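You operate a simulated robot arm through the tools that you are given. There is no shell and no other tool. Be economical: measure what you need, move in short steps, check, and stop when the job is done.

The job below is to be done with a simulated two-armed robot. You get a single attempt, and the scene is never put back.

## Task
Stack the 10 fuse carton from the top of mould 63 on top of the 15 fuse carton. Turn the slide flow dial to 4. Take the clear jar with a white collar and leave it in the blue crate. Press the drain button three times. Take the white tape roll and put it in the inside of the wooden crate. Fetch the air seal carton and set it on the top of mould 63. Take the blue tape roll from the blue table top and leave it on the shelf of the air bench. Fetch the brass plug with the largest size on its label from the marked spot on the opener table and set it on top of the green driver. Stack the 20 yellow cap from the marked spot on the opener table on top of the 16 yellow cap. Switch the brake paddle on. Shut the left-hand bench drawer. Open the left-hand cabinet door, take the bush carton and put it on the upper shelf behind the left cabinet door, then shut the door. Put two of the yellow cups from the plate of the turning stand on the low shelf of the rigging table. The order is free. Set down upright: air seal carton, bush carton, yellow cup. The brake paddle goes clockwise seen from above, to its stop.

The check looks at the end state, three seconds after you hand in, the way a careful person would. Anything else that was tipped, shoved, dropped, spilled or broken makes it a failure. Lids that push on must go on centred and level and be pressed home; caps that screw on are set level and turned clockwise until they are tight.

## Robot
Two 7-joint arms with two-finger parallel grippers on one trunk, on a base that drives. Base frame: it is fixed to the floor where the robot stands at the start and does not move with it; the origin is under the middle of the robot, x ahead of it, y to its left, z up; the surface under the hand at the start is at about z = 740. Units: mm, rad, N and s.
The left shoulder is at the start at [71, 156, 1005], the right one opposite. Places, roughly: air seal carton [-3000, -500, 250]; blue crate [-2500, 3500, 1000]; brake paddle [-4100, 2100, 800]; brass plug [-4250, 1000, 750]; bush carton [-3250, 3250, 250]; clear jar with a white collar (8x8x22 cm) [-2700, 700, 300]; drain button [-2800, -200, 1000]; fuse carton [500, 0, 750]; green driver (5x5x8 cm) [-4200, 1100, 800]; inside of the wooden crate (48x24 cm) [-2320, -740, 320]; left-hand bench drawer [-3100, 3000, 700]; left-hand cabinet door [-4100, 100, 400]; low shelf of the rigging table [200, 3500, 200]; shelf of the air bench [-2800, -600, 300]; slide flow dial [-1000, -1300, 600]; tape roll [-4500, -1750, 750]; top of mould 63 [700, -200, 700]; upper shelf behind the left cabinet door [-4300, 100, 400]; white tape roll (6x6x2 cm) [-2600, -400, 900]; yellow cap [-4250, 1000, 750]; yellow cup [-750, 2750, 500]. Payload 3.91 kg a hand.
The TCP of each hand is the grasp point between the finger pads, 30 mm short of the fingertips. In the tool frame z runs along the fingers and y along their closing line. The gripper opens to 110 mm. The fingers are 20 mm wide and 10 mm thick; the gripper's body (48 by 112 mm) begins 55 mm behind the TCP.
Orientation is told as [roll, pitch, yaw] about the base's x, y, z axes, in that order, counted from this pose: with the fingers straight down and closing along the base's y, the tool's x points along the base's -x, its y along +y and its z along -z.

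## Interface
- The arms move only by the tool jog_arm. It takes "left_moves", "right_moves" or both (then of equal length, played together; a hand with none holds still); each is text: rows parted by semicolons, each of 7 numbers parted by spaces: the gripper command, from -1 (shut) to 1 (fully open), values between in proportion, then the shift along the tool's x, y, z in mm, then the turn, a rotation vector about the tool's x, y, z in degrees. In form: claw dx dy dz ax ay az; .... A call has 1 to 20 rows; each row is the pose to reach, as a shift and turn from the pose commanded when the call began, along the tool's axes at that moment. Rows are played at 5 a second. More than 50 mm and 0.15 rad between two rows, or a gripper value outside its range, and nothing of the call is played. Where a pose cannot be reached the arm comes as near as it can. A force on the tool above 40 N (or 10 N above the force at the start of the call, whichever is more), or a blocked arm, ends the call early, and 0.2 s more pass. Each finger travels about 108 mm/s and halts on what it meets, pressing with about 28 N; the grip force reading is that of the motor and also rises with nothing between the fingers. The clock runs only during rows and for 0.2 s after the last one: add rows that repeat a pose to give the fingers time. It gives the time, the measured TCP pose, the force on the tool (base axes), the opening and the grip force at its end, in the units of the frame above (readings bear some noise), with the torque about the TCP (base axes, N m) and any sound that the robot's microphone picked up, and new pictures: "pictures" is both (left out), scene, wrist or none (wrist: the cameras of the hands that moved).
- Cameras (640 x 400 px; columns grow to the right, rows downward): "scene" is now at [143.2, -14.5, 1241.1]; the picture's right is [-0.21, -0.98, 0.00], its down [-0.58, 0.13, -0.80] and it looks along [0.79, -0.17, -0.59] (base axes); focal length 257 px, centre (320, 200). "left" rides on the left gripper at [72, -17, -104] in its tool frame; the picture's right is [0.23, 0.97, 0.00], its down [-0.76, 0.18, -0.62] and it looks along [-0.61, 0.14, 0.78] (tool axes); focal length 222 px, centre (320, 200). "right" rides on the right gripper at [72, 17, -103] in its tool frame; the picture's right is [-0.23, 0.97, 0.00], its down [-0.76, -0.18, -0.62] and it looks along [-0.61, -0.14, 0.78] (tool axes); focal length 222 px, centre (320, 200). There is no depth. A picture from a camera that has moved, and an enlarged one, comes with that camera's place and axes in the base frame and with its lens. The place of the scene camera against the robot may be out by one fixed shift of up to 18 mm in any direction.
- move_column(by): slides the trunk up (or, below 0, down) by that many mm; the arms and the scene camera ride with it, the base frame stays. It gives what a move gives, with no picture.
- roll_base(legs): drives the robot by 1 to 6 legs, each [ahead, left, turn to the left] in mm, mm and rad, along the robot's own axes; the way and the turn of a leg run together, so that a leg with both is an arc; at most 1500 mm and 3.142 rad a leg. The arms and the cameras ride along, it lands a little off, and it stops where it bumps. It gives what a move gives, and a new picture of the scene camera.
- pan_tilt(pan, tilt): turns the head with the scene camera to pan (to the left, within 1.501 rad either way) and tilt (down, from -0.506 to 1.204), counted from straight ahead of the robot. It gives what a move gives, and a new picture of the scene camera.
- inspect(camera, box): a new picture of the part [left, top, right, bottom] of that camera's present view, enlarged. No time passes.
- close_job(): hands the job in; it is judged then, once.

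Go step by step. Nothing tells you exact positions but the pictures and the camera data: compare them with the known pose of the tool, close in by small moves and look again before you grip or let go. The budget is 588 turns and 360 pictures, counting those below and the enlarged ones. Unless the task says otherwise, let go and move clear before handing in, and close with one line.

The tools are called after "Call:" by a JSON object that holds its "method" and its "body". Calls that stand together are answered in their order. jog_arm: Moves the arms, as the interface text tells. Its arguments: {"type":"object","properties":{"left_moves":{"type":"string"},"right_moves":{"type":"string"},"pictures":{"type":"string","enum":["both","scene","wrist","none"]}},"required":[]} The other tools are called the same way: move_column (by) slides the trunk up or down; roll_base (legs) drives the base; pan_tilt (pan, tilt) turns the head that bears the scene camera; inspect (camera, box) takes an enlarged picture of a part of a camera's view; close_job () hands the job in.

At the start:

```text
time_s: 0.0
left_position: [885.1, 192.2, 1031.9]
left_tcp_rot: [0.0, 0.0, -0.001]
left_contact_force: [0.0, 0.2, -0.5]
left_wrist_torque: [-0.05, 0.01, 0.0]
left_opening: 110.2
left_grip_force: 0.0
right_position: [679.5, -479.7, 967.6]
right_tcp_rot: [-0.001, 0.0, 0.0]
right_contact_force: [0.2, -0.8, 0.3]
right_wrist_torque: [0.0, 0.02, -0.04]
right_opening: 109.8
right_grip_force: 0.1
trunk travel left (down, up): [-450.0, 490.0]
robot x, y, heading: [2.7, 0.0, -0.002]
head pan, tilt: [-0.213, 0.635]
```

scene: 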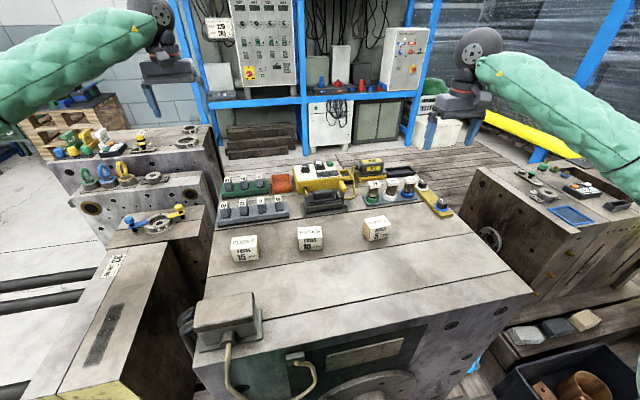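
right: 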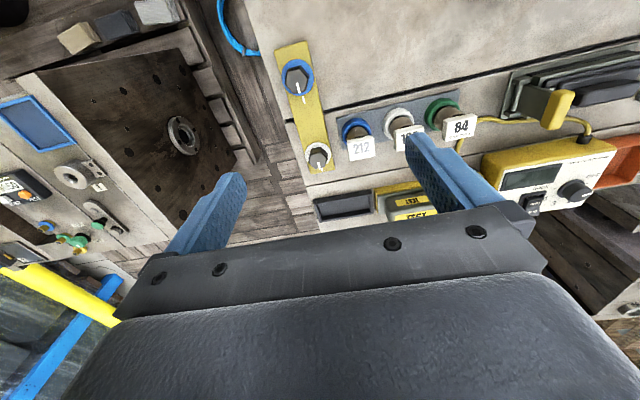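
left: 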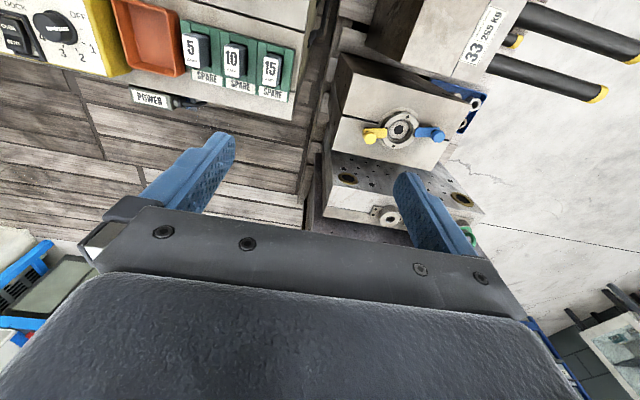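

I see a mould block ahead with three fuse cartons on it, left to right probably 15, 10 and 5. I'll enlarge that part to read the labels.

Call:
{"method": "inspect", "body": {"camera": "scene", "box": [200, 150, 460, 312]}}

```text
2.46 times, centred on (330, 231) of scene
camera zoom: at [143.2, -14.5, 1241.1], right [-0.21, -0.98, 0.0], down [-0.58, 0.13, -0.8], along [0.79, -0.17, -0.59], focal length 633 px, centre (295, 124)
```

zoom: 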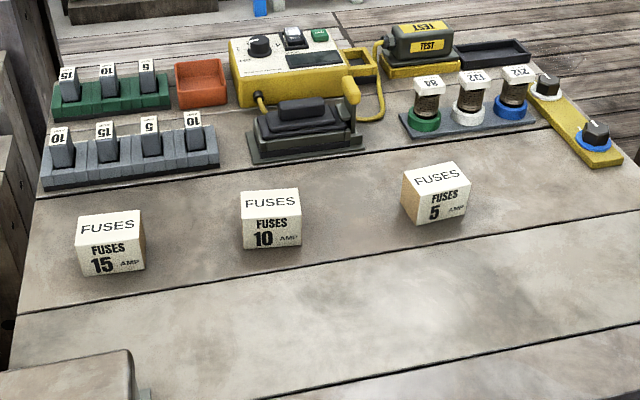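

The order is 15, 10, 5 from the left. The 10 carton is at about (621,-89) and the 15 at about (620,72), both on z 740. I'll bring the right hand over the 10 carton.

Call:
{"method": "jog_arm", "body": {"right_moves": "1 6 43 12 0 0 0; 1 13 87 24 0 0 0; 1 19 130 36 0 0 0; 1 26 174 48 0 0 0; 1 32 217 60 0 0 0; 1 39 260 72 0 0 0; 1 45 304 84 0 0 0; 1 52 347 96 0 0 0; 1 58 391 107 0 0 0; 1 58 391 107 0 0 0", "pictures": "both"}}

```text
time_s: 2.2
left_position: [886.8, 191.2, 1031.6]
left_tcp_rot: [0.001, 0.0, 0.0]
left_contact_force: [-0.2, -0.5, 1.2]
left_wrist_torque: [0.0, 0.01, 0.03]
left_opening: 110.2
left_grip_force: 0.1
right_position: [621.3, -88.9, 861.7]
right_tcp_rot: [0.0, -0.001, -0.001]
right_contact_force: [0.3, -0.7, -0.4]
right_wrist_torque: [0.01, 0.03, 0.01]
right_opening: 109.9
right_grip_force: 0.1
trunk travel left (down, up): [-450.0, 490.0]
robot x, y, heading: [0.6, 0.3, 0.001]
head pan, tilt: [-0.213, 0.635]
camera scene: at [142.9, -14.9, 1241.2], right [-0.21, -0.98, 0.0], down [-0.58, 0.13, -0.8], along [0.79, -0.17, -0.59], focal length 257 px, centre (320, 200)
camera right: at [549.5, -71.0, 964.9], right [0.23, 0.97, 0.0], down [0.76, -0.18, 0.62], along [0.61, -0.14, -0.78], focal length 222 px, centre (320, 200)
```

scene: 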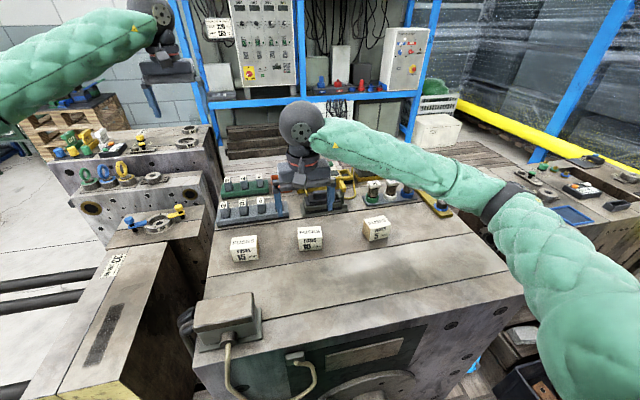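
right: 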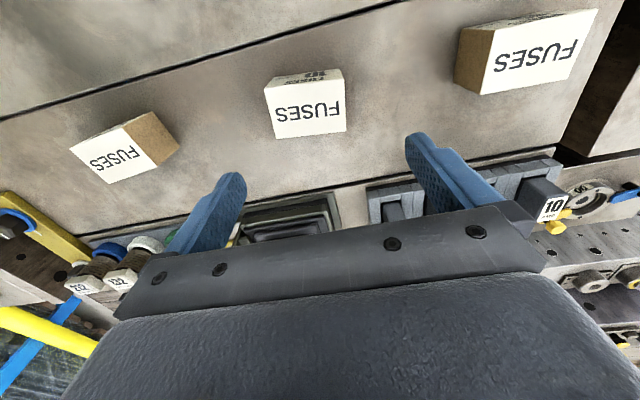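

From the wrist view, the 10 carton is centred at (600,-91) with yaw about -7°, and its top is at z 786. The 15 carton is at about (598,71) with yaw about -3°. I'll lower onto the 10 carton and grip it.

Call:
{"method": "jog_arm", "body": {"right_moves": "1 21 -2 0 0 0 7; 1 21 -2 45 0 0 7; 1 21 -2 87 0 0 7; -1 21 -2 87 0 0 7; -1 21 -2 87 0 0 7; -1 21 -2 87 0 0 7", "pictures": "wrist"}}

```text
time_s: 3.6
left_position: [885.4, 191.0, 1031.7]
left_tcp_rot: [0.0, 0.0, 0.001]
left_contact_force: [0.3, -0.5, 0.7]
left_wrist_torque: [0.0, 0.02, 0.02]
left_opening: 109.9
left_grip_force: 0.1
right_position: [599.2, -88.3, 774.5]
right_tcp_rot: [0.002, -0.001, -0.123]
right_contact_force: [0.5, 1.3, -0.3]
right_wrist_torque: [0.04, -0.05, 0.01]
right_opening: 59.6
right_grip_force: 27.4
trunk travel left (down, up): [-450.0, 490.0]
robot x, y, heading: [-0.9, 1.2, -0.003]
head pan, tilt: [-0.213, 0.635]
camera right: at [530.7, -62.6, 879.2], right [0.34, 0.94, 0.0], down [0.73, -0.27, 0.62], along [0.58, -0.21, -0.78], focal length 222 px, centre (320, 200)
```

right: 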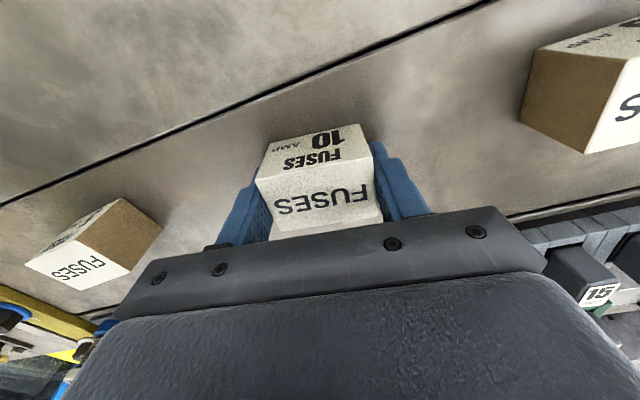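

The carton is gripped (60 mm). I'll lift it, carry it over the 15 carton and look before lowering.

Call:
{"method": "jog_arm", "body": {"right_moves": "-1 0 0 -45 0 0 0; -1 0 0 -90 0 0 0; -1 5 39 -90 0 0 -1; -1 10 78 -90 0 0 -2; -1 15 117 -90 0 0 -3; -1 20 156 -90 0 0 -4; -1 20 156 -90 0 0 -4; -1 20 156 -90 0 0 -4", "pictures": "both"}}

```text
time_s: 5.4
left_position: [886.6, 193.6, 1032.2]
left_tcp_rot: [0.0, 0.0, 0.002]
left_contact_force: [-0.6, 0.1, -0.4]
left_wrist_torque: [0.0, -0.01, 0.01]
left_opening: 110.2
left_grip_force: 0.0
right_position: [601.2, 66.8, 861.9]
right_tcp_rot: [0.001, 0.0, -0.051]
right_contact_force: [0.6, -0.2, -1.7]
right_wrist_torque: [-0.02, -0.03, 0.01]
right_opening: 59.5
right_grip_force: 27.9
trunk travel left (down, up): [-450.0, 490.0]
robot x, y, heading: [1.5, 2.6, -0.004]
head pan, tilt: [-0.213, 0.635]
camera scene: at [143.4, -13.7, 1241.1], right [-0.21, -0.98, 0.0], down [-0.58, 0.13, -0.8], along [0.79, -0.17, -0.59], focal length 257 px, centre (320, 200)
camera right: at [530.3, 87.4, 966.1], right [0.28, 0.96, 0.0], down [0.75, -0.22, 0.62], along [0.6, -0.17, -0.78], focal length 222 px, centre (320, 200)
```

scene: 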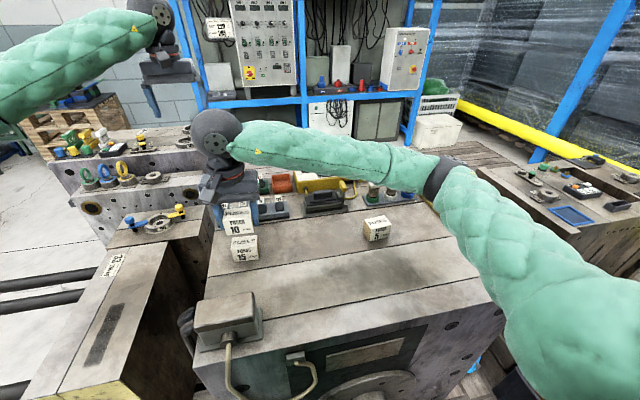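
right: 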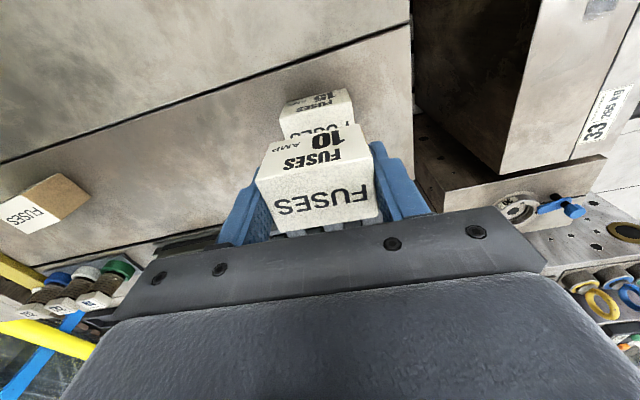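

Call:
{"method": "inspect", "body": {"camera": "right", "box": [240, 70, 400, 170]}}

```text
4.00 times, centred on (320, 120) of right
camera zoom: at [530.3, 87.4, 966.1], right [0.28, 0.96, 0.0], down [0.75, -0.22, 0.62], along [0.6, -0.17, -0.78], focal length 888 px, centre (320, 520)
```

zoom: 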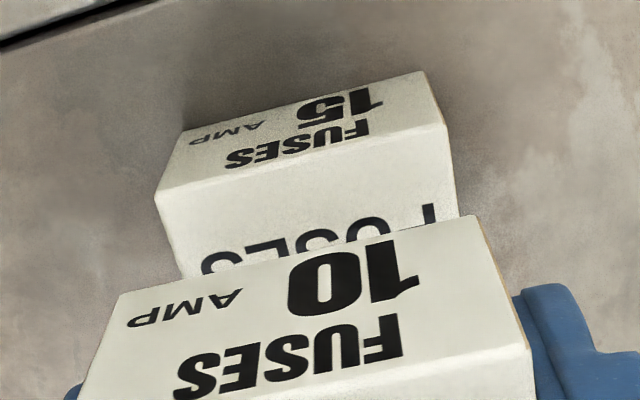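

The 15 carton is at (600,68), about 2 mm nearer to me than the held one. I'll lower the held one onto it and release.

Call:
{"method": "jog_arm", "body": {"right_moves": "-1 2 0 20 0 0 0; -1 2 0 37 0 0 0; -1 2 0 41 0 0 0; -1 2 0 41 0 0 0", "pictures": "wrist"}}

```text
time_s: 6.4
left_position: [886.3, 192.1, 1031.8]
left_tcp_rot: [0.0, 0.0, -0.002]
left_contact_force: [-0.1, 0.7, -0.1]
left_wrist_torque: [-0.03, -0.02, -0.01]
left_opening: 109.7
left_grip_force: 0.1
right_position: [598.5, 64.8, 823.2]
right_tcp_rot: [-0.001, 0.0, -0.051]
right_contact_force: [0.2, -0.7, -1.4]
right_wrist_torque: [0.0, -0.03, 0.01]
right_opening: 59.6
right_grip_force: 27.9
trunk travel left (down, up): [-450.0, 490.0]
robot x, y, heading: [-1.1, 1.8, -0.003]
head pan, tilt: [-0.213, 0.635]
camera right: at [527.4, 86.6, 926.1], right [0.28, 0.96, 0.0], down [0.75, -0.22, 0.62], along [0.6, -0.17, -0.78], focal length 222 px, centre (320, 200)
```

right: 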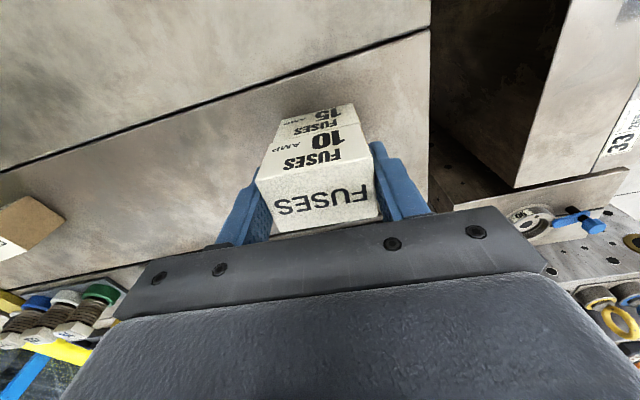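

Call:
{"method": "jog_arm", "body": {"right_moves": "-1 0 0 1 0 0 0; -1 0 0 2 0 0 0; -1 0 0 2.5 0 0 0; -1 0 0 2.5 0 0 0", "pictures": "none"}}

Call:
{"method": "inspect", "body": {"camera": "right", "box": [240, 90, 400, 190]}}

```text
time_s: 7.4
left_position: [885.8, 192.5, 1031.6]
left_tcp_rot: [-0.001, -0.001, 0.002]
left_contact_force: [0.1, -0.2, 0.0]
left_wrist_torque: [0.01, 0.05, 0.02]
left_opening: 110.2
left_grip_force: 0.0
right_position: [598.4, 65.0, 821.4]
right_tcp_rot: [-0.001, 0.001, -0.052]
right_contact_force: [0.2, 0.5, -1.8]
right_wrist_torque: [-0.01, -0.02, 0.02]
right_opening: 59.6
right_grip_force: 27.7
trunk travel left (down, up): [-450.0, 490.0]
robot x, y, heading: [-1.1, 0.2, 0.002]
head pan, tilt: [-0.213, 0.635]
```

```text
4.00 times, centred on (320, 140) of right
camera zoom: at [527.8, 87.3, 924.2], right [0.28, 0.96, 0.0], down [0.75, -0.22, 0.62], along [0.6, -0.17, -0.78], focal length 888 px, centre (320, 440)
```

zoom: 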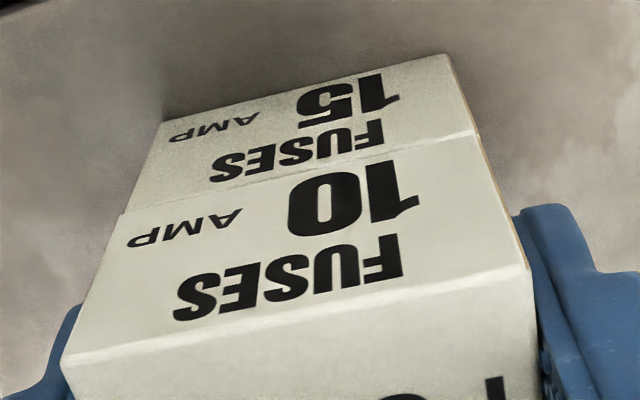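

It is well aligned but not touching yet. I'll lower it a touch more.

Call:
{"method": "jog_arm", "body": {"right_moves": "-1 0 0 1 0 0 0; -1 0 0 1.5 0 0 0; -1 0 0 1.5 0 0 0", "pictures": "none"}}

```text
time_s: 8.2
left_position: [885.5, 191.6, 1031.9]
left_tcp_rot: [-0.001, 0.0, 0.001]
left_contact_force: [-0.8, -0.9, 0.5]
left_wrist_torque: [-0.02, -0.01, 0.01]
left_opening: 109.9
left_grip_force: 0.1
right_position: [597.8, 66.8, 821.1]
right_tcp_rot: [-0.001, 0.0, -0.052]
right_contact_force: [1.9, -1.7, 13.7]
right_wrist_torque: [0.01, -0.02, 0.01]
right_opening: 59.6
right_grip_force: 27.5
trunk travel left (down, up): [-450.0, 490.0]
robot x, y, heading: [-1.3, 0.6, -0.002]
head pan, tilt: [-0.213, 0.635]
```

Contact. I'll release it and retreat upward.

Call:
{"method": "jog_arm", "body": {"right_moves": "-0.5 0 0 -1 0 0 0; 0.5 0 0 -1 0 0 0; 0.6 0 0 -1 0 0 0; 0.6 0 0 -40 0 0 0; 0.6 0 0 -85 0 0 0; 0.6 0 -45 -100 0 0 0; 0.6 0 -90 -120 0 0 0; 0.6 0 -135 -140 0 0 0; 0.6 0 -180 -150 0 0 0; 0.6 0 -225 -150 0 0 0; 0.6 0 -270 -150 0 0 0; 0.6 0 -315 -150 0 0 0; 0.6 0 -360 -150 0 0 0", "pictures": "scene"}}

```text
time_s: 11.0
left_position: [884.9, 192.1, 1033.4]
left_tcp_rot: [0.001, 0.0, 0.001]
left_contact_force: [-0.3, -0.5, -0.3]
left_wrist_torque: [0.0, 0.0, -0.01]
left_opening: 109.7
left_grip_force: 0.0
right_position: [579.0, -293.9, 967.6]
right_tcp_rot: [-0.001, 0.0, -0.051]
right_contact_force: [-0.7, -0.7, -0.3]
right_wrist_torque: [0.0, 0.0, 0.03]
right_opening: 88.1
right_grip_force: 0.0
trunk travel left (down, up): [-450.0, 490.0]
robot x, y, heading: [-1.0, 1.3, 0.005]
head pan, tilt: [-0.213, 0.635]
camera scene: at [142.7, -14.9, 1241.2], right [-0.21, -0.98, 0.0], down [-0.58, 0.13, -0.8], along [0.79, -0.17, -0.59], focal length 257 px, centre (320, 200)
```

scene: 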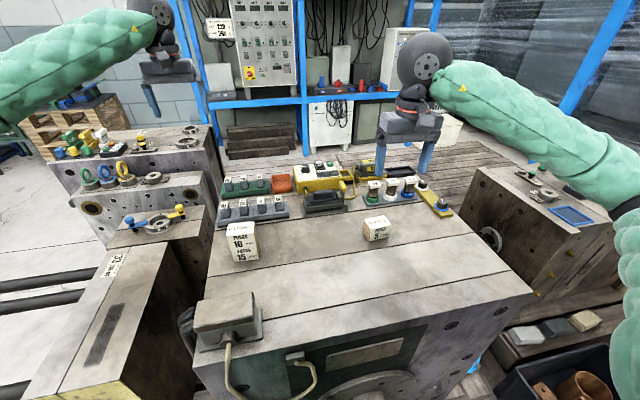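

The fuse stack is done. Before driving I'll look left and right.

Call:
{"method": "pan_tilt", "body": {"pan": 1.4, "tilt": 0.45}}

Call:
{"method": "pan_tilt", "body": {"pan": -1.45, "tilt": 0.45}}

```text
time_s: 12.7
left_position: [886.3, 192.1, 1032.6]
left_tcp_rot: [0.0, 0.0, 0.001]
left_contact_force: [0.7, 0.0, -0.1]
left_wrist_torque: [0.01, 0.02, -0.02]
left_opening: 110.4
left_grip_force: 0.1
right_position: [579.2, -294.2, 968.4]
right_tcp_rot: [0.0, -0.001, -0.053]
right_contact_force: [0.0, 0.1, 0.9]
right_wrist_torque: [-0.02, -0.02, -0.04]
right_opening: 88.1
right_grip_force: 0.0
trunk travel left (down, up): [-450.0, 490.0]
robot x, y, heading: [-2.2, 0.9, 0.0]
head pan, tilt: [1.4, 0.45]
camera scene: at [73.7, 94.7, 1257.8], right [0.99, -0.17, 0.0], down [-0.07, -0.43, -0.9], along [0.15, 0.89, -0.44], focal length 257 px, centre (320, 200)
```

scene: 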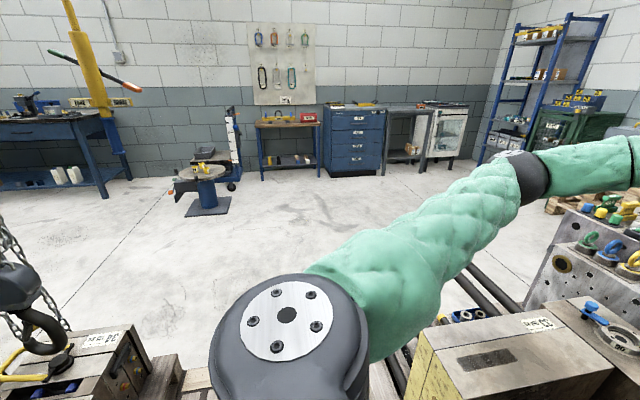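

```text
time_s: 15.2
left_position: [885.9, 191.8, 1031.4]
left_tcp_rot: [0.002, 0.0, 0.0]
left_contact_force: [-0.7, 0.2, 0.5]
left_wrist_torque: [0.0, 0.01, 0.01]
left_opening: 109.8
left_grip_force: 0.0
right_position: [579.4, -294.1, 968.3]
right_tcp_rot: [0.0, 0.001, -0.052]
right_contact_force: [0.5, 0.7, -0.8]
right_wrist_torque: [0.0, 0.0, 0.02]
right_opening: 88.2
right_grip_force: 0.0
trunk travel left (down, up): [-450.0, 490.0]
robot x, y, heading: [3.9, -1.2, 0.005]
head pan, tilt: [-1.45, 0.45]
camera scene: at [69.0, -87.1, 1257.8], right [-0.99, -0.12, 0.0], down [-0.05, 0.43, -0.9], along [0.11, -0.89, -0.44], focal length 257 px, centre (320, 200)
```

scene: 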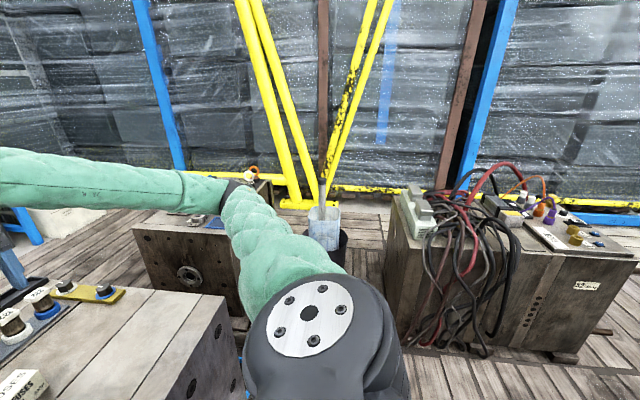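

There is clutter on both sides, including a crane hook at the left rear. I'll tuck the arms in before driving back a little.

Call:
{"method": "jog_arm", "body": {"left_moves": "1 46 0 0 0 0 0; 1 92 5 0 0 0 0; 1 138 10 0 0 0 0; 1 184 15 0 0 0 0; 1 230 20 0 0 0 0; 1 276 25 0 0 0 0; 1 322 30 0 0 0 0; 1 366 35 0 0 0 0", "right_moves": "0.6 10 5 -8 0 0 0; 0.6 20 10 -16 0 0 0; 0.6 30 15 -24 0 0 0; 0.6 40 20 -32 0 0 0; 0.6 50 25 -40 0 0 0; 0.6 55 30 -48 0 0 0; 0.6 60 35 -56 0 0 0; 0.6 60 40 -64 0 0 0", "pictures": "none"}}

Call:
{"method": "pan_tilt", "body": {"pan": 1.5, "tilt": 0.9}}

Call:
{"method": "pan_tilt", "body": {"pan": -1.5, "tilt": 0.9}}

```text
time_s: 17.0
left_position: [519.3, 227.2, 1032.1]
left_tcp_rot: [-0.001, -0.001, 0.0]
left_contact_force: [-0.5, 0.0, 0.5]
left_wrist_torque: [0.01, -0.04, -0.01]
left_opening: 110.2
left_grip_force: 0.1
right_position: [520.1, -250.2, 1033.3]
right_tcp_rot: [0.0, 0.001, -0.052]
right_contact_force: [0.3, -0.7, 0.5]
right_wrist_torque: [0.03, 0.02, 0.0]
right_opening: 87.9
right_grip_force: 0.1
trunk travel left (down, up): [-450.0, 490.0]
robot x, y, heading: [0.8, 0.5, 0.002]
head pan, tilt: [-1.45, 0.45]
```

```text
time_s: 19.6
left_position: [520.2, 225.3, 1031.6]
left_tcp_rot: [0.001, 0.0, -0.001]
left_contact_force: [0.2, 0.0, -0.5]
left_wrist_torque: [0.02, 0.0, 0.0]
left_opening: 110.0
left_grip_force: 0.1
right_position: [520.3, -250.6, 1033.2]
right_tcp_rot: [0.001, -0.001, -0.052]
right_contact_force: [0.3, 0.1, 0.3]
right_wrist_torque: [-0.03, -0.01, -0.02]
right_opening: 88.1
right_grip_force: 0.0
trunk travel left (down, up): [-450.0, 490.0]
robot x, y, heading: [-0.3, 1.4, -0.0]
head pan, tilt: [1.499, 0.901]
camera scene: at [63.2, 79.5, 1219.5], right [1.0, -0.07, 0.0], down [-0.06, -0.78, -0.62], along [0.04, 0.62, -0.78], focal length 257 px, centre (320, 200)
```

scene: 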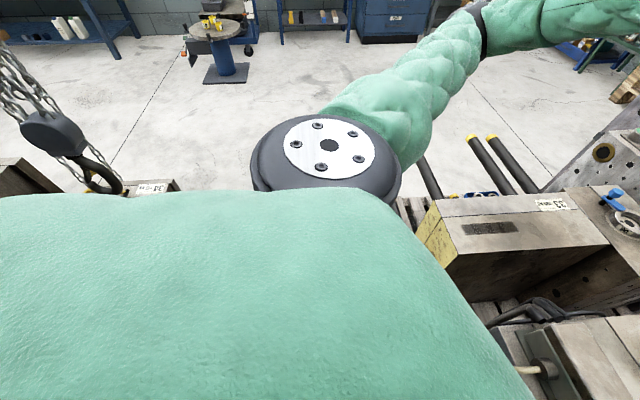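

```text
time_s: 22.1
left_position: [522.0, 227.3, 1031.5]
left_tcp_rot: [-0.001, 0.001, -0.001]
left_contact_force: [-0.5, 0.6, 0.6]
left_wrist_torque: [0.01, 0.0, 0.0]
left_opening: 109.9
left_grip_force: 0.0
right_position: [522.0, -250.2, 1033.6]
right_tcp_rot: [-0.001, -0.001, -0.053]
right_contact_force: [0.2, -0.1, -0.3]
right_wrist_torque: [0.01, -0.01, 0.01]
right_opening: 87.9
right_grip_force: 0.2
trunk travel left (down, up): [-450.0, 490.0]
robot x, y, heading: [1.7, -2.9, -0.004]
head pan, tilt: [-1.499, 0.901]
camera scene: at [63.2, -71.1, 1219.5], right [-1.0, -0.07, 0.0], down [-0.06, 0.78, -0.62], along [0.04, -0.62, -0.78], focal length 257 px, centre (320, 200)
```

scene: 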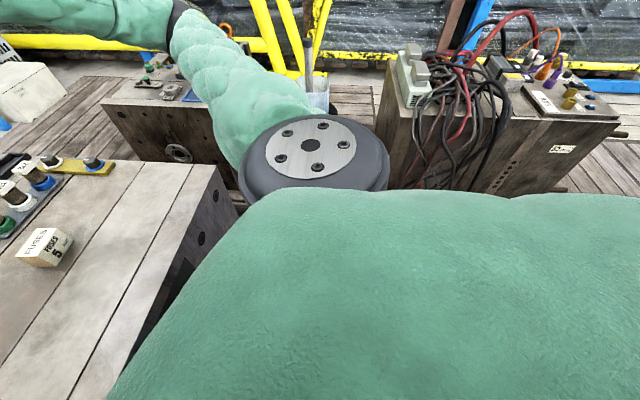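

I'll back off 300 mm and look again.

Call:
{"method": "roll_base", "body": {"legs": [[-300, 0, 0]]}}

Call:
{"method": "pan_tilt", "body": {"pan": 1.5, "tilt": 0.5}}

```text
time_s: 23.7
left_position: [361.1, 226.3, 1031.6]
left_tcp_rot: [-0.002, -0.001, -0.001]
left_contact_force: [0.2, -0.1, -0.6]
left_wrist_torque: [0.0, 0.07, -0.02]
left_opening: 110.0
left_grip_force: 0.1
right_position: [362.8, -250.6, 1033.1]
right_tcp_rot: [0.001, -0.001, -0.052]
right_contact_force: [0.5, -0.4, -0.9]
right_wrist_torque: [0.0, 0.04, 0.0]
right_opening: 88.1
right_grip_force: 0.1
trunk travel left (down, up): [-450.0, 490.0]
robot x, y, heading: [-158.5, 1.8, 0.003]
head pan, tilt: [-1.499, 0.901]
stopped in leg 1: the robot was blocked; the commanded pose is now the measured one
camera scene: at [-95.7, -71.2, 1219.6], right [-1.0, -0.07, 0.0], down [-0.06, 0.78, -0.62], along [0.04, -0.62, -0.78], focal length 257 px, centre (320, 200)
```

scene: 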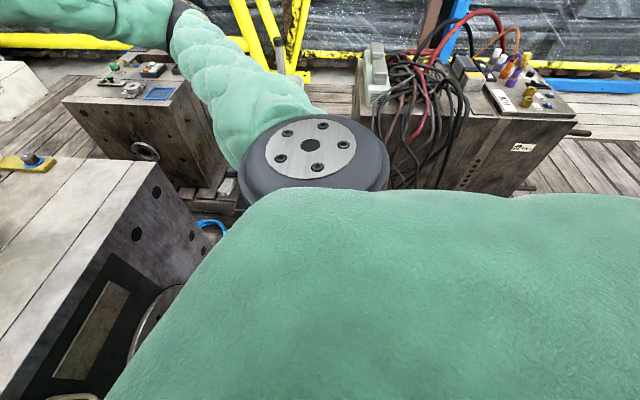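

```text
time_s: 26.3
left_position: [359.7, 227.6, 1031.3]
left_tcp_rot: [-0.001, -0.002, 0.0]
left_contact_force: [1.3, 0.2, 0.3]
left_wrist_torque: [0.01, 0.02, 0.03]
left_opening: 110.0
left_grip_force: 0.1
right_position: [359.4, -250.2, 1033.1]
right_tcp_rot: [0.0, -0.001, -0.052]
right_contact_force: [-0.1, -0.1, -1.3]
right_wrist_torque: [0.01, 0.03, 0.01]
right_opening: 88.1
right_grip_force: 0.0
trunk travel left (down, up): [-450.0, 490.0]
robot x, y, heading: [-156.8, -1.2, 0.003]
head pan, tilt: [1.499, 0.499]
camera scene: at [-96.4, 95.0, 1253.3], right [1.0, -0.07, 0.0], down [-0.04, -0.48, -0.88], along [0.06, 0.88, -0.48], focal length 257 px, centre (320, 200)
```

scene: 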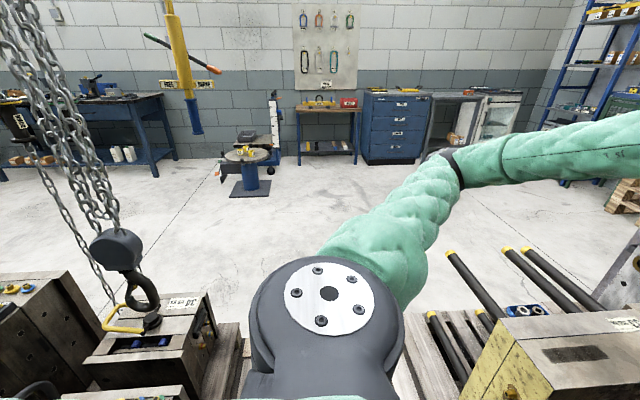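

Something behind blocked the base at x≈-158. The open way out seems to be to the left, between block 39 (x<-380) and block 33 (x>390). I'll go back to x=0 and strafe left in steps.

Call:
{"method": "roll_base", "body": {"legs": [[155, 0, 0], [0, 300, 0]]}}

```text
time_s: 29.3
left_position: [513.1, 527.3, 1032.2]
left_tcp_rot: [-0.001, -0.002, 0.005]
left_contact_force: [-0.3, -0.1, 0.5]
left_wrist_torque: [-0.02, -0.01, -0.02]
left_opening: 110.2
left_grip_force: 0.1
right_position: [516.7, 48.2, 1033.7]
right_tcp_rot: [-0.002, -0.003, -0.046]
right_contact_force: [0.0, -0.7, 0.5]
right_wrist_torque: [-0.04, -0.01, 0.04]
right_opening: 88.1
right_grip_force: 0.1
trunk travel left (down, up): [-450.0, 490.0]
robot x, y, heading: [-8.6, 294.8, 0.005]
head pan, tilt: [1.499, 0.499]
camera scene: at [58.5, 393.3, 1253.3], right [1.0, -0.07, 0.0], down [-0.03, -0.48, -0.88], along [0.06, 0.88, -0.48], focal length 257 px, centre (320, 200)
```

scene: 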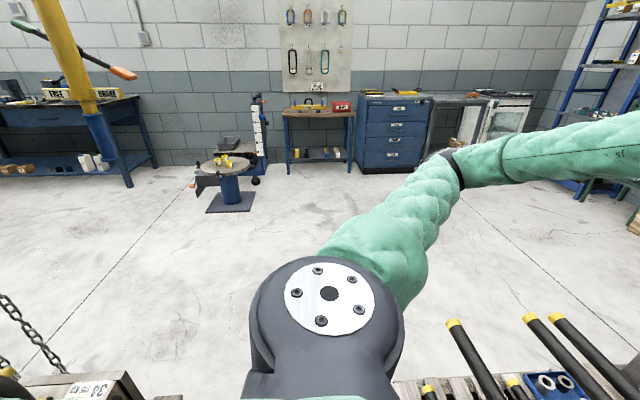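

Clear floor lies ahead on the left. Continuing.

Call:
{"method": "roll_base", "body": {"legs": [[0, 900, 0]]}}

```text
time_s: 34.0
left_position: [518.7, 1425.6, 1032.3]
left_tcp_rot: [0.0, 0.0, -0.008]
left_contact_force: [0.1, 0.7, -0.4]
left_wrist_torque: [-0.02, -0.01, 0.02]
left_opening: 109.9
left_grip_force: 0.0
right_position: [514.4, 946.2, 1034.7]
right_tcp_rot: [0.0, -0.001, -0.062]
right_contact_force: [0.1, 0.1, 0.5]
right_wrist_torque: [-0.01, -0.02, 0.0]
right_opening: 87.9
right_grip_force: 0.2
trunk travel left (down, up): [-450.0, 490.0]
robot x, y, heading: [-4.8, 1204.2, -0.011]
head pan, tilt: [1.499, 0.499]
camera scene: at [62.1, 1296.8, 1253.3], right [1.0, -0.08, 0.0], down [-0.04, -0.48, -0.88], along [0.07, 0.87, -0.48], focal length 257 px, centre (320, 200)
```

scene: 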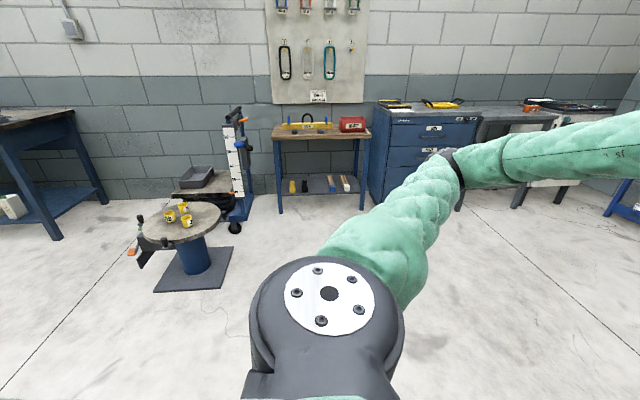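

The turning stand with the yellow cups and the rigging table are in view. I'll turn to face the +y wall.

Call:
{"method": "roll_base", "body": {"legs": [[0, 300, 0], [0, 0, 1.581]]}}

Call:
{"method": "pan_tilt", "body": {"pan": 0.2, "tilt": 0.45}}

```text
time_s: 40.0
left_position: [-226.8, 2025.4, 1031.0]
left_tcp_rot: [-0.002, -0.001, 1.57]
left_contact_force: [0.6, 0.4, -0.1]
left_wrist_torque: [0.01, 0.01, -0.01]
left_opening: 109.8
left_grip_force: 0.0
right_position: [250.2, 2025.9, 1034.5]
right_tcp_rot: [0.001, -0.003, 1.518]
right_contact_force: [-0.3, 0.2, -0.4]
right_wrist_torque: [-0.02, 0.02, 0.01]
right_opening: 88.1
right_grip_force: 0.0
trunk travel left (down, up): [-450.0, 490.0]
robot x, y, heading: [1.2, 1505.6, 1.567]
head pan, tilt: [1.499, 0.499]
camera scene: at [-83.8, 1567.1, 1253.3], right [0.07, 1.0, 0.0], down [0.48, -0.03, -0.88], along [-0.88, 0.06, -0.48], focal length 257 px, centre (320, 200)
```

scene: 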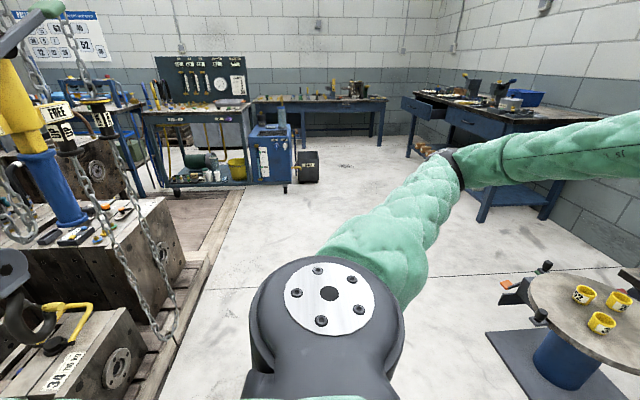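

```text
time_s: 41.4
left_position: [-227.3, 2024.7, 1032.2]
left_tcp_rot: [0.0, -0.001, 1.572]
left_contact_force: [-0.2, -0.6, 0.3]
left_wrist_torque: [0.01, 0.01, 0.01]
left_opening: 110.1
left_grip_force: 0.1
right_position: [250.4, 2025.9, 1033.1]
right_tcp_rot: [0.0, -0.001, 1.517]
right_contact_force: [0.3, 0.5, -0.3]
right_wrist_torque: [0.02, 0.02, -0.02]
right_opening: 87.9
right_grip_force: 0.1
trunk travel left (down, up): [-450.0, 490.0]
robot x, y, heading: [-2.6, 1509.1, 1.572]
head pan, tilt: [0.201, 0.45]
camera scene: at [-11.2, 1650.7, 1257.8], right [0.98, 0.2, 0.0], down [0.09, -0.43, -0.9], along [-0.18, 0.88, -0.44], focal length 257 px, centre (320, 200)
```

scene: 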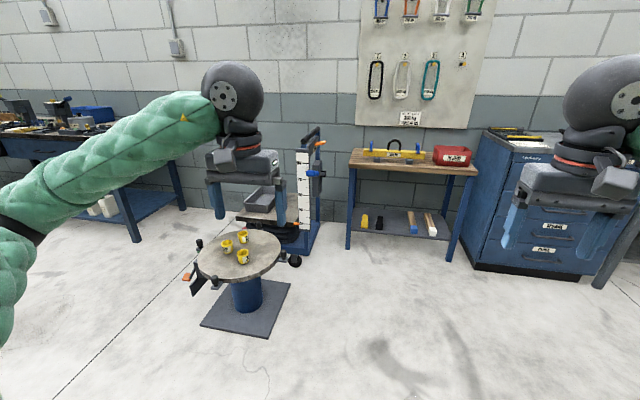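

The cups sit at about (-540,2490) and the rigging low shelf's front edge is near (240,3270,200). I'll drive within left-hand reach of the cups and lower the trunk.

Call:
{"method": "roll_base", "body": {"legs": [[300, 290, 0]]}}

Call:
{"method": "move_column", "body": {"by": -230}}

Call:
{"method": "pan_tilt", "body": {"pan": 0.4, "tilt": 0.75}}

```text
time_s: 44.0
left_position: [-516.6, 2337.8, 1031.4]
left_tcp_rot: [0.0, 0.0, 1.564]
left_contact_force: [-0.5, 0.9, 0.5]
left_wrist_torque: [-0.01, -0.04, 0.01]
left_opening: 110.1
left_grip_force: 0.0
right_position: [-38.6, 2334.5, 1033.7]
right_tcp_rot: [0.0, -0.003, 1.512]
right_contact_force: [0.8, -0.6, 0.0]
right_wrist_torque: [-0.01, -0.03, 0.0]
right_opening: 88.1
right_grip_force: 0.0
trunk travel left (down, up): [-450.0, 490.0]
robot x, y, heading: [-290.9, 1816.4, 1.561]
head pan, tilt: [0.201, 0.45]
camera scene: at [-303.8, 1961.4, 1257.7], right [0.98, 0.19, 0.0], down [0.08, -0.43, -0.9], along [-0.17, 0.88, -0.44], focal length 257 px, centre (320, 200)
```

scene: 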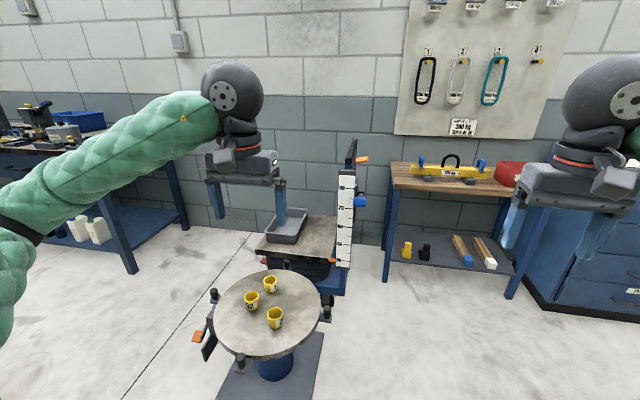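

```text
time_s: 46.5
left_position: [-516.3, 2337.8, 801.4]
left_tcp_rot: [0.0, -0.001, 1.563]
left_contact_force: [-0.1, 0.6, 0.1]
left_wrist_torque: [-0.01, 0.0, -0.01]
left_opening: 109.9
left_grip_force: 0.0
right_position: [-37.7, 2332.2, 802.0]
right_tcp_rot: [-0.001, -0.003, 1.513]
right_contact_force: [-0.1, 0.7, 0.8]
right_wrist_torque: [0.01, 0.02, -0.02]
right_opening: 88.0
right_grip_force: 0.0
trunk travel left (down, up): [-220.0, 720.0]
robot x, y, heading: [-293.2, 1812.0, 1.563]
head pan, tilt: [0.201, 0.45]
```

```text
time_s: 47.3
left_position: [-516.1, 2337.2, 802.6]
left_tcp_rot: [0.0, -0.003, 1.563]
left_contact_force: [0.1, -0.1, 0.1]
left_wrist_torque: [-0.01, 0.04, -0.01]
left_opening: 109.9
left_grip_force: 0.0
right_position: [-38.6, 2333.9, 803.9]
right_tcp_rot: [0.0, -0.001, 1.51]
right_contact_force: [0.0, 0.2, 0.2]
right_wrist_torque: [-0.04, -0.04, 0.0]
right_opening: 88.0
right_grip_force: 0.1
trunk travel left (down, up): [-220.0, 720.0]
robot x, y, heading: [-295.6, 1814.9, 1.56]
head pan, tilt: [0.4, 0.75]
camera scene: at [-317.2, 1947.0, 1001.4], right [0.92, 0.38, 0.0], down [0.26, -0.63, -0.73], along [-0.28, 0.68, -0.68], focal length 257 px, centre (320, 200)
```

scene: 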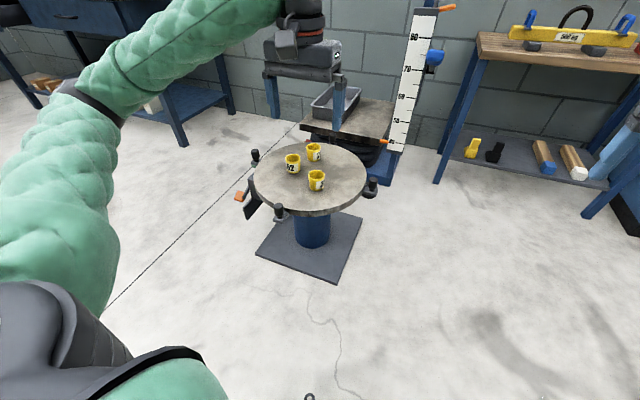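

The cups triangulate to about (-588,2567,460). I'll bring the left hand over them.

Call:
{"method": "jog_arm", "body": {"left_moves": "1 -28 10 29 0 0 0; 1 -56 20 58 0 0 0; 1 -84 30 87 0 0 0; 1 -112 40 116 0 0 0; 1 -140 50 145 0 0 0; 1 -168 60 174 0 0 0; 1 -195 72 200 0 0 0; 1 -195 72 200 0 0 0", "pictures": "wrist"}}

```text
time_s: 49.1
left_position: [-586.2, 2532.5, 600.2]
left_tcp_rot: [0.001, -0.002, 1.565]
left_contact_force: [0.9, -0.1, 0.2]
left_wrist_torque: [-0.01, -0.02, 0.02]
left_opening: 110.0
left_grip_force: 0.1
right_position: [-36.6, 2334.6, 802.2]
right_tcp_rot: [-0.001, -0.002, 1.514]
right_contact_force: [-0.1, 0.8, 0.3]
right_wrist_torque: [-0.03, 0.01, -0.04]
right_opening: 88.0
right_grip_force: 0.0
trunk travel left (down, up): [-220.0, 720.0]
robot x, y, heading: [-293.9, 1817.6, 1.561]
head pan, tilt: [0.4, 0.75]
camera left: at [-571.0, 2458.0, 703.5], right [-0.98, -0.22, 0.0], down [-0.17, 0.76, 0.62], along [-0.14, 0.61, -0.78], focal length 222 px, centre (320, 200)
```

left: 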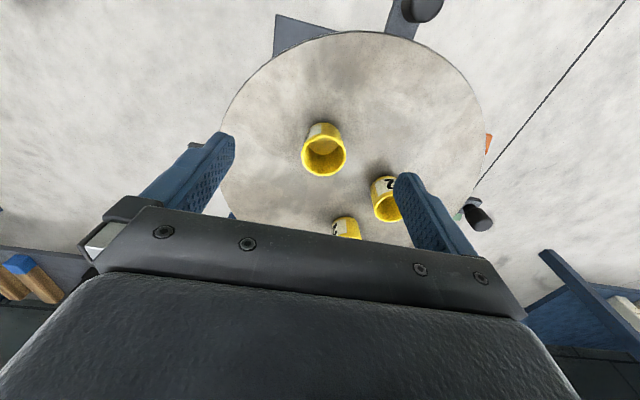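

The nearest cup stands at about (-599,2566), roughly 47 mm wide. I'll tilt the left hand 45° forward so that I can also reach under the rigging table later, and view the cups from the side to get heights.

Call:
{"method": "jog_arm", "body": {"left_moves": "0.45 7 2 7 0 -7.5 0; 0.45 14 4 14 0 -15 0; 0.45 21 6 21 0 -22.5 0; 0.45 28 9 28 0 -30 0; 0.45 35 11 35 0 -37.5 0; 0.45 42 13 40 0 -45 0; 0.45 42 13 40 0 -45 0", "pictures": "both"}}

```text
time_s: 50.7
left_position: [-601.0, 2491.1, 561.2]
left_tcp_rot: [-0.001, -0.786, 1.563]
left_contact_force: [-0.8, 0.1, -0.4]
left_wrist_torque: [0.02, 0.04, 0.01]
left_opening: 79.6
left_grip_force: 0.1
right_position: [-37.7, 2334.4, 803.8]
right_tcp_rot: [0.0, 0.0, 1.512]
right_contact_force: [0.0, -0.2, -1.0]
right_wrist_torque: [-0.01, 0.03, -0.03]
right_opening: 88.0
right_grip_force: 0.1
trunk travel left (down, up): [-220.0, 720.0]
robot x, y, heading: [-293.2, 1816.5, 1.559]
head pan, tilt: [0.4, 0.75]
camera scene: at [-317.3, 1946.9, 1001.4], right [0.92, 0.38, 0.0], down [0.26, -0.63, -0.73], along [-0.28, 0.68, -0.68], focal length 257 px, centre (320, 200)
camera left: at [-586.1, 2366.1, 581.7], right [-0.97, -0.15, -0.16], down [-0.18, 0.1, 0.98], along [-0.13, 0.98, -0.12], focal length 222 px, centre (320, 200)
```

scene: 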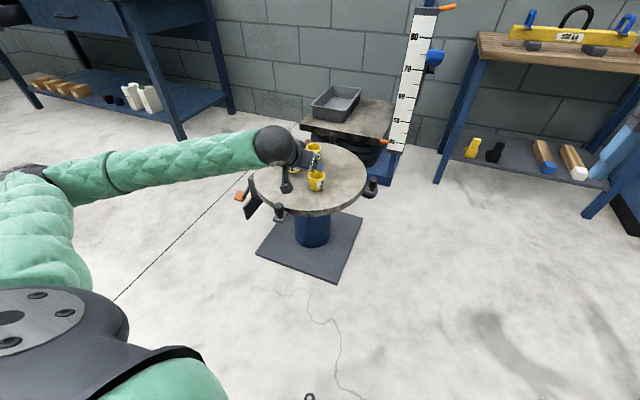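
left: 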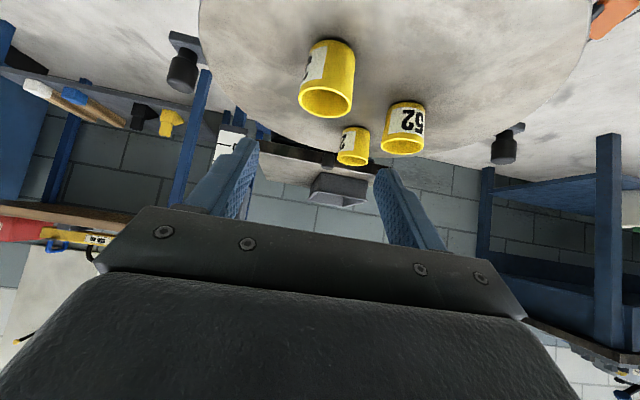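

I now estimate the cup at (-604,2587), with its rim at z≈449 and the plate at z≈387. I'll lower in front of it and check again.

Call:
{"method": "jog_arm", "body": {"left_moves": "0.45 28 1 24 0 0 0; 0.45 56 2 48 0 0 0; 0.45 85 3 71 0 0 0; 0.45 85 3 71 0 0 0", "pictures": "wrist"}}

```text
time_s: 51.7
left_position: [-606.7, 2480.7, 449.7]
left_tcp_rot: [0.0, -0.786, 1.564]
left_contact_force: [1.0, 0.1, -0.5]
left_wrist_torque: [-0.03, 0.02, -0.04]
left_opening: 80.0
left_grip_force: 0.0
right_position: [-38.3, 2334.5, 803.9]
right_tcp_rot: [0.0, 0.0, 1.512]
right_contact_force: [-0.1, 0.4, 0.8]
right_wrist_torque: [0.07, 0.02, -0.02]
right_opening: 88.1
right_grip_force: 0.1
trunk travel left (down, up): [-220.0, 720.0]
robot x, y, heading: [-291.4, 1815.8, 1.562]
head pan, tilt: [0.4, 0.75]
camera left: at [-591.2, 2354.3, 469.9], right [-0.97, -0.15, -0.16], down [-0.18, 0.1, 0.98], along [-0.13, 0.98, -0.12], focal length 222 px, centre (320, 200)
```

left: 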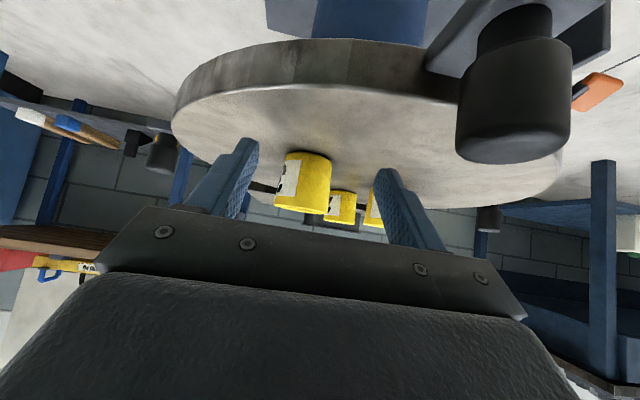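

The plate is at z≈405, with the cup centred at y≈2586 and its rim at 460. I'll slide the fingers around it and grip.

Call:
{"method": "jog_arm", "body": {"left_moves": "0.45 -23 -1 27 0 0 0; 0.45 -46 -2 53 0 0 0; 0.45 -68 -3 80 0 0 0; 0.45 -68 -3 80 0 0 0; -1 -68 -3 80 0 0 0; -1 -68 -3 80 0 0 0; -1 -68 -3 80 0 0 0", "pictures": "wrist"}}

```text
time_s: 53.3
left_position: [-600.9, 2586.0, 442.5]
left_tcp_rot: [-0.001, -0.788, 1.563]
left_contact_force: [-0.3, 0.8, 0.8]
left_wrist_torque: [0.04, -0.04, -0.01]
left_opening: 53.5
left_grip_force: 28.2
right_position: [-37.9, 2333.8, 803.5]
right_tcp_rot: [0.0, -0.002, 1.512]
right_contact_force: [0.9, -1.7, -0.7]
right_wrist_torque: [-0.01, 0.0, -0.03]
right_opening: 87.9
right_grip_force: 0.1
trunk travel left (down, up): [-220.0, 720.0]
robot x, y, heading: [-290.0, 1813.4, 1.564]
head pan, tilt: [0.4, 0.75]
camera left: at [-586.2, 2460.1, 462.5], right [-0.98, -0.15, -0.16], down [-0.18, 0.1, 0.98], along [-0.13, 0.98, -0.12], focal length 222 px, centre (320, 200)
```

left: 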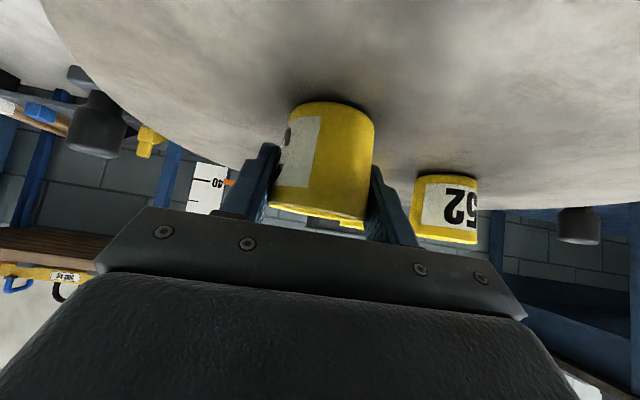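

The cup is held (53 mm). I'll lift it clear and pull it back, then shift the robot left so the right hand can take cup 52.

Call:
{"method": "jog_arm", "body": {"left_moves": "-1 -30 0 -30 0 0 0; -1 -60 0 -60 0 0 0; -1 -92 0 -92 0 0 0; -1 -62 0 -122 0 0 0; -1 -32 0 -152 0 0 0; -1 -2 0 -182 0 0 0; -1 28 0 -212 0 0 0; -1 28 0 -212 0 0 0", "pictures": "none"}}

Call:
{"method": "roll_base", "body": {"legs": [[80, 680, 0]]}}

Call:
{"method": "pan_tilt", "body": {"pan": -0.3, "tilt": 0.7}}

```text
time_s: 55.1
left_position: [-601.8, 2414.7, 571.9]
left_tcp_rot: [0.0, -0.787, 1.564]
left_contact_force: [0.4, -0.8, -1.0]
left_wrist_torque: [0.01, 0.01, 0.01]
left_opening: 53.7
left_grip_force: 28.0
right_position: [-37.9, 2334.3, 803.3]
right_tcp_rot: [0.0, 0.0, 1.511]
right_contact_force: [0.4, -0.2, 0.3]
right_wrist_torque: [-0.02, 0.02, 0.0]
right_opening: 88.1
right_grip_force: 0.1
trunk travel left (down, up): [-220.0, 720.0]
robot x, y, heading: [-295.6, 1817.0, 1.561]
head pan, tilt: [0.4, 0.75]
```

```text
time_s: 58.8
left_position: [-1286.7, 2497.9, 573.1]
left_tcp_rot: [-0.001, -0.786, 1.57]
left_contact_force: [-0.5, -0.2, 0.3]
left_wrist_torque: [0.06, -0.04, -0.02]
left_opening: 53.5
left_grip_force: 28.1
right_position: [-722.1, 2421.6, 803.4]
right_tcp_rot: [0.001, -0.001, 1.517]
right_contact_force: [0.0, -0.9, -0.1]
right_wrist_torque: [0.02, 0.0, -0.01]
right_opening: 87.7
right_grip_force: 0.1
trunk travel left (down, up): [-220.0, 720.0]
robot x, y, heading: [-973.8, 1899.6, 1.57]
head pan, tilt: [0.4, 0.75]
camera scene: at [-997.9, 2032.5, 1001.4], right [0.92, 0.39, 0.0], down [0.27, -0.63, -0.73], along [-0.28, 0.67, -0.68], focal length 257 px, centre (320, 200)
```

scene: 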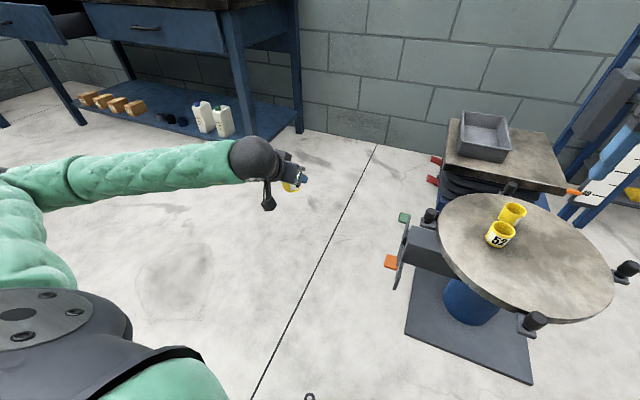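

```text
time_s: 59.9
left_position: [-1286.9, 2497.1, 574.3]
left_tcp_rot: [0.0, -0.788, 1.572]
left_contact_force: [-0.2, -0.4, -0.3]
left_wrist_torque: [-0.02, 0.01, -0.06]
left_opening: 53.4
left_grip_force: 27.8
right_position: [-722.5, 2421.1, 804.0]
right_tcp_rot: [0.0, -0.002, 1.517]
right_contact_force: [0.2, -0.1, -0.7]
right_wrist_torque: [0.03, 0.0, -0.01]
right_opening: 87.7
right_grip_force: 0.1
trunk travel left (down, up): [-220.0, 720.0]
robot x, y, heading: [-972.8, 1899.5, 1.57]
head pan, tilt: [-0.3, 0.7]
camera scene: at [-940.5, 2037.3, 1005.6], right [0.96, -0.29, 0.0], down [-0.19, -0.62, -0.76], along [0.23, 0.73, -0.64], focal length 257 px, centre (320, 200)
```

scene: 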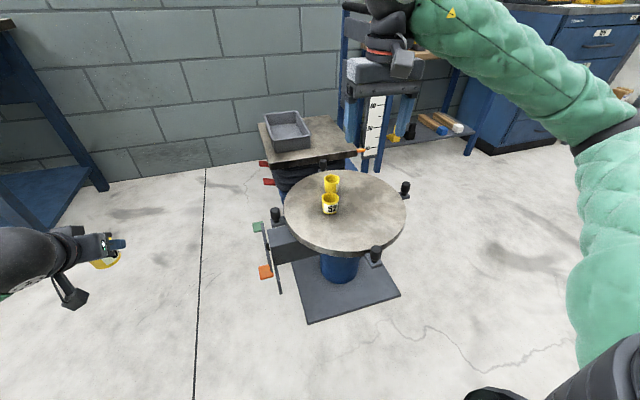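

Cup 52 is at about (-714,2630). I'll lower and tilt the right hand in front of it.

Call:
{"method": "jog_arm", "body": {"right_moves": "0.45 -12 0 44 -0.2 -6.4 -0.4; 0.45 -26 -1 87 -0.3 -12.8 -0.8; 0.45 -41 -1 130 -0.5 -19.3 -1.2; 0.45 -55 -2 174 -0.7 -25.7 -1.6; 0.45 -70 -2 217 -0.9 -32.1 -2; 0.45 -85 -2 261 -1 -38.6 -2.4; 0.45 -99 -3 304 -1.2 -45 -2.8; 0.45 -99 -3 304 -1.2 -45 -2.8", "pictures": "wrist"}}

```text
time_s: 61.7
left_position: [-1285.7, 2496.6, 572.5]
left_tcp_rot: [-0.001, -0.788, 1.573]
left_contact_force: [0.1, -0.7, -0.2]
left_wrist_torque: [-0.02, 0.02, 0.02]
left_opening: 53.5
left_grip_force: 27.7
right_position: [-716.5, 2522.1, 502.8]
right_tcp_rot: [-0.001, -0.788, 1.572]
right_contact_force: [-0.3, -1.2, -0.4]
right_wrist_torque: [-0.02, 0.01, 0.0]
right_opening: 79.7
right_grip_force: 0.1
trunk travel left (down, up): [-220.0, 720.0]
robot x, y, heading: [-973.4, 1903.5, 1.574]
head pan, tilt: [-0.3, 0.7]
camera right: at [-732.1, 2397.5, 524.7], right [-0.97, 0.16, 0.16], down [0.18, 0.1, 0.98], along [0.14, 0.98, -0.12], focal length 222 px, centre (320, 200)
```

right: 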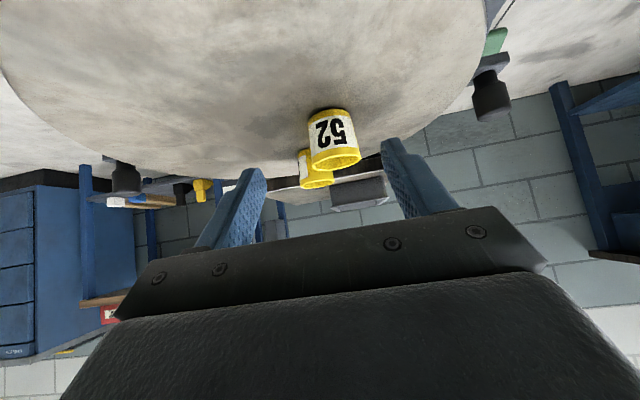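

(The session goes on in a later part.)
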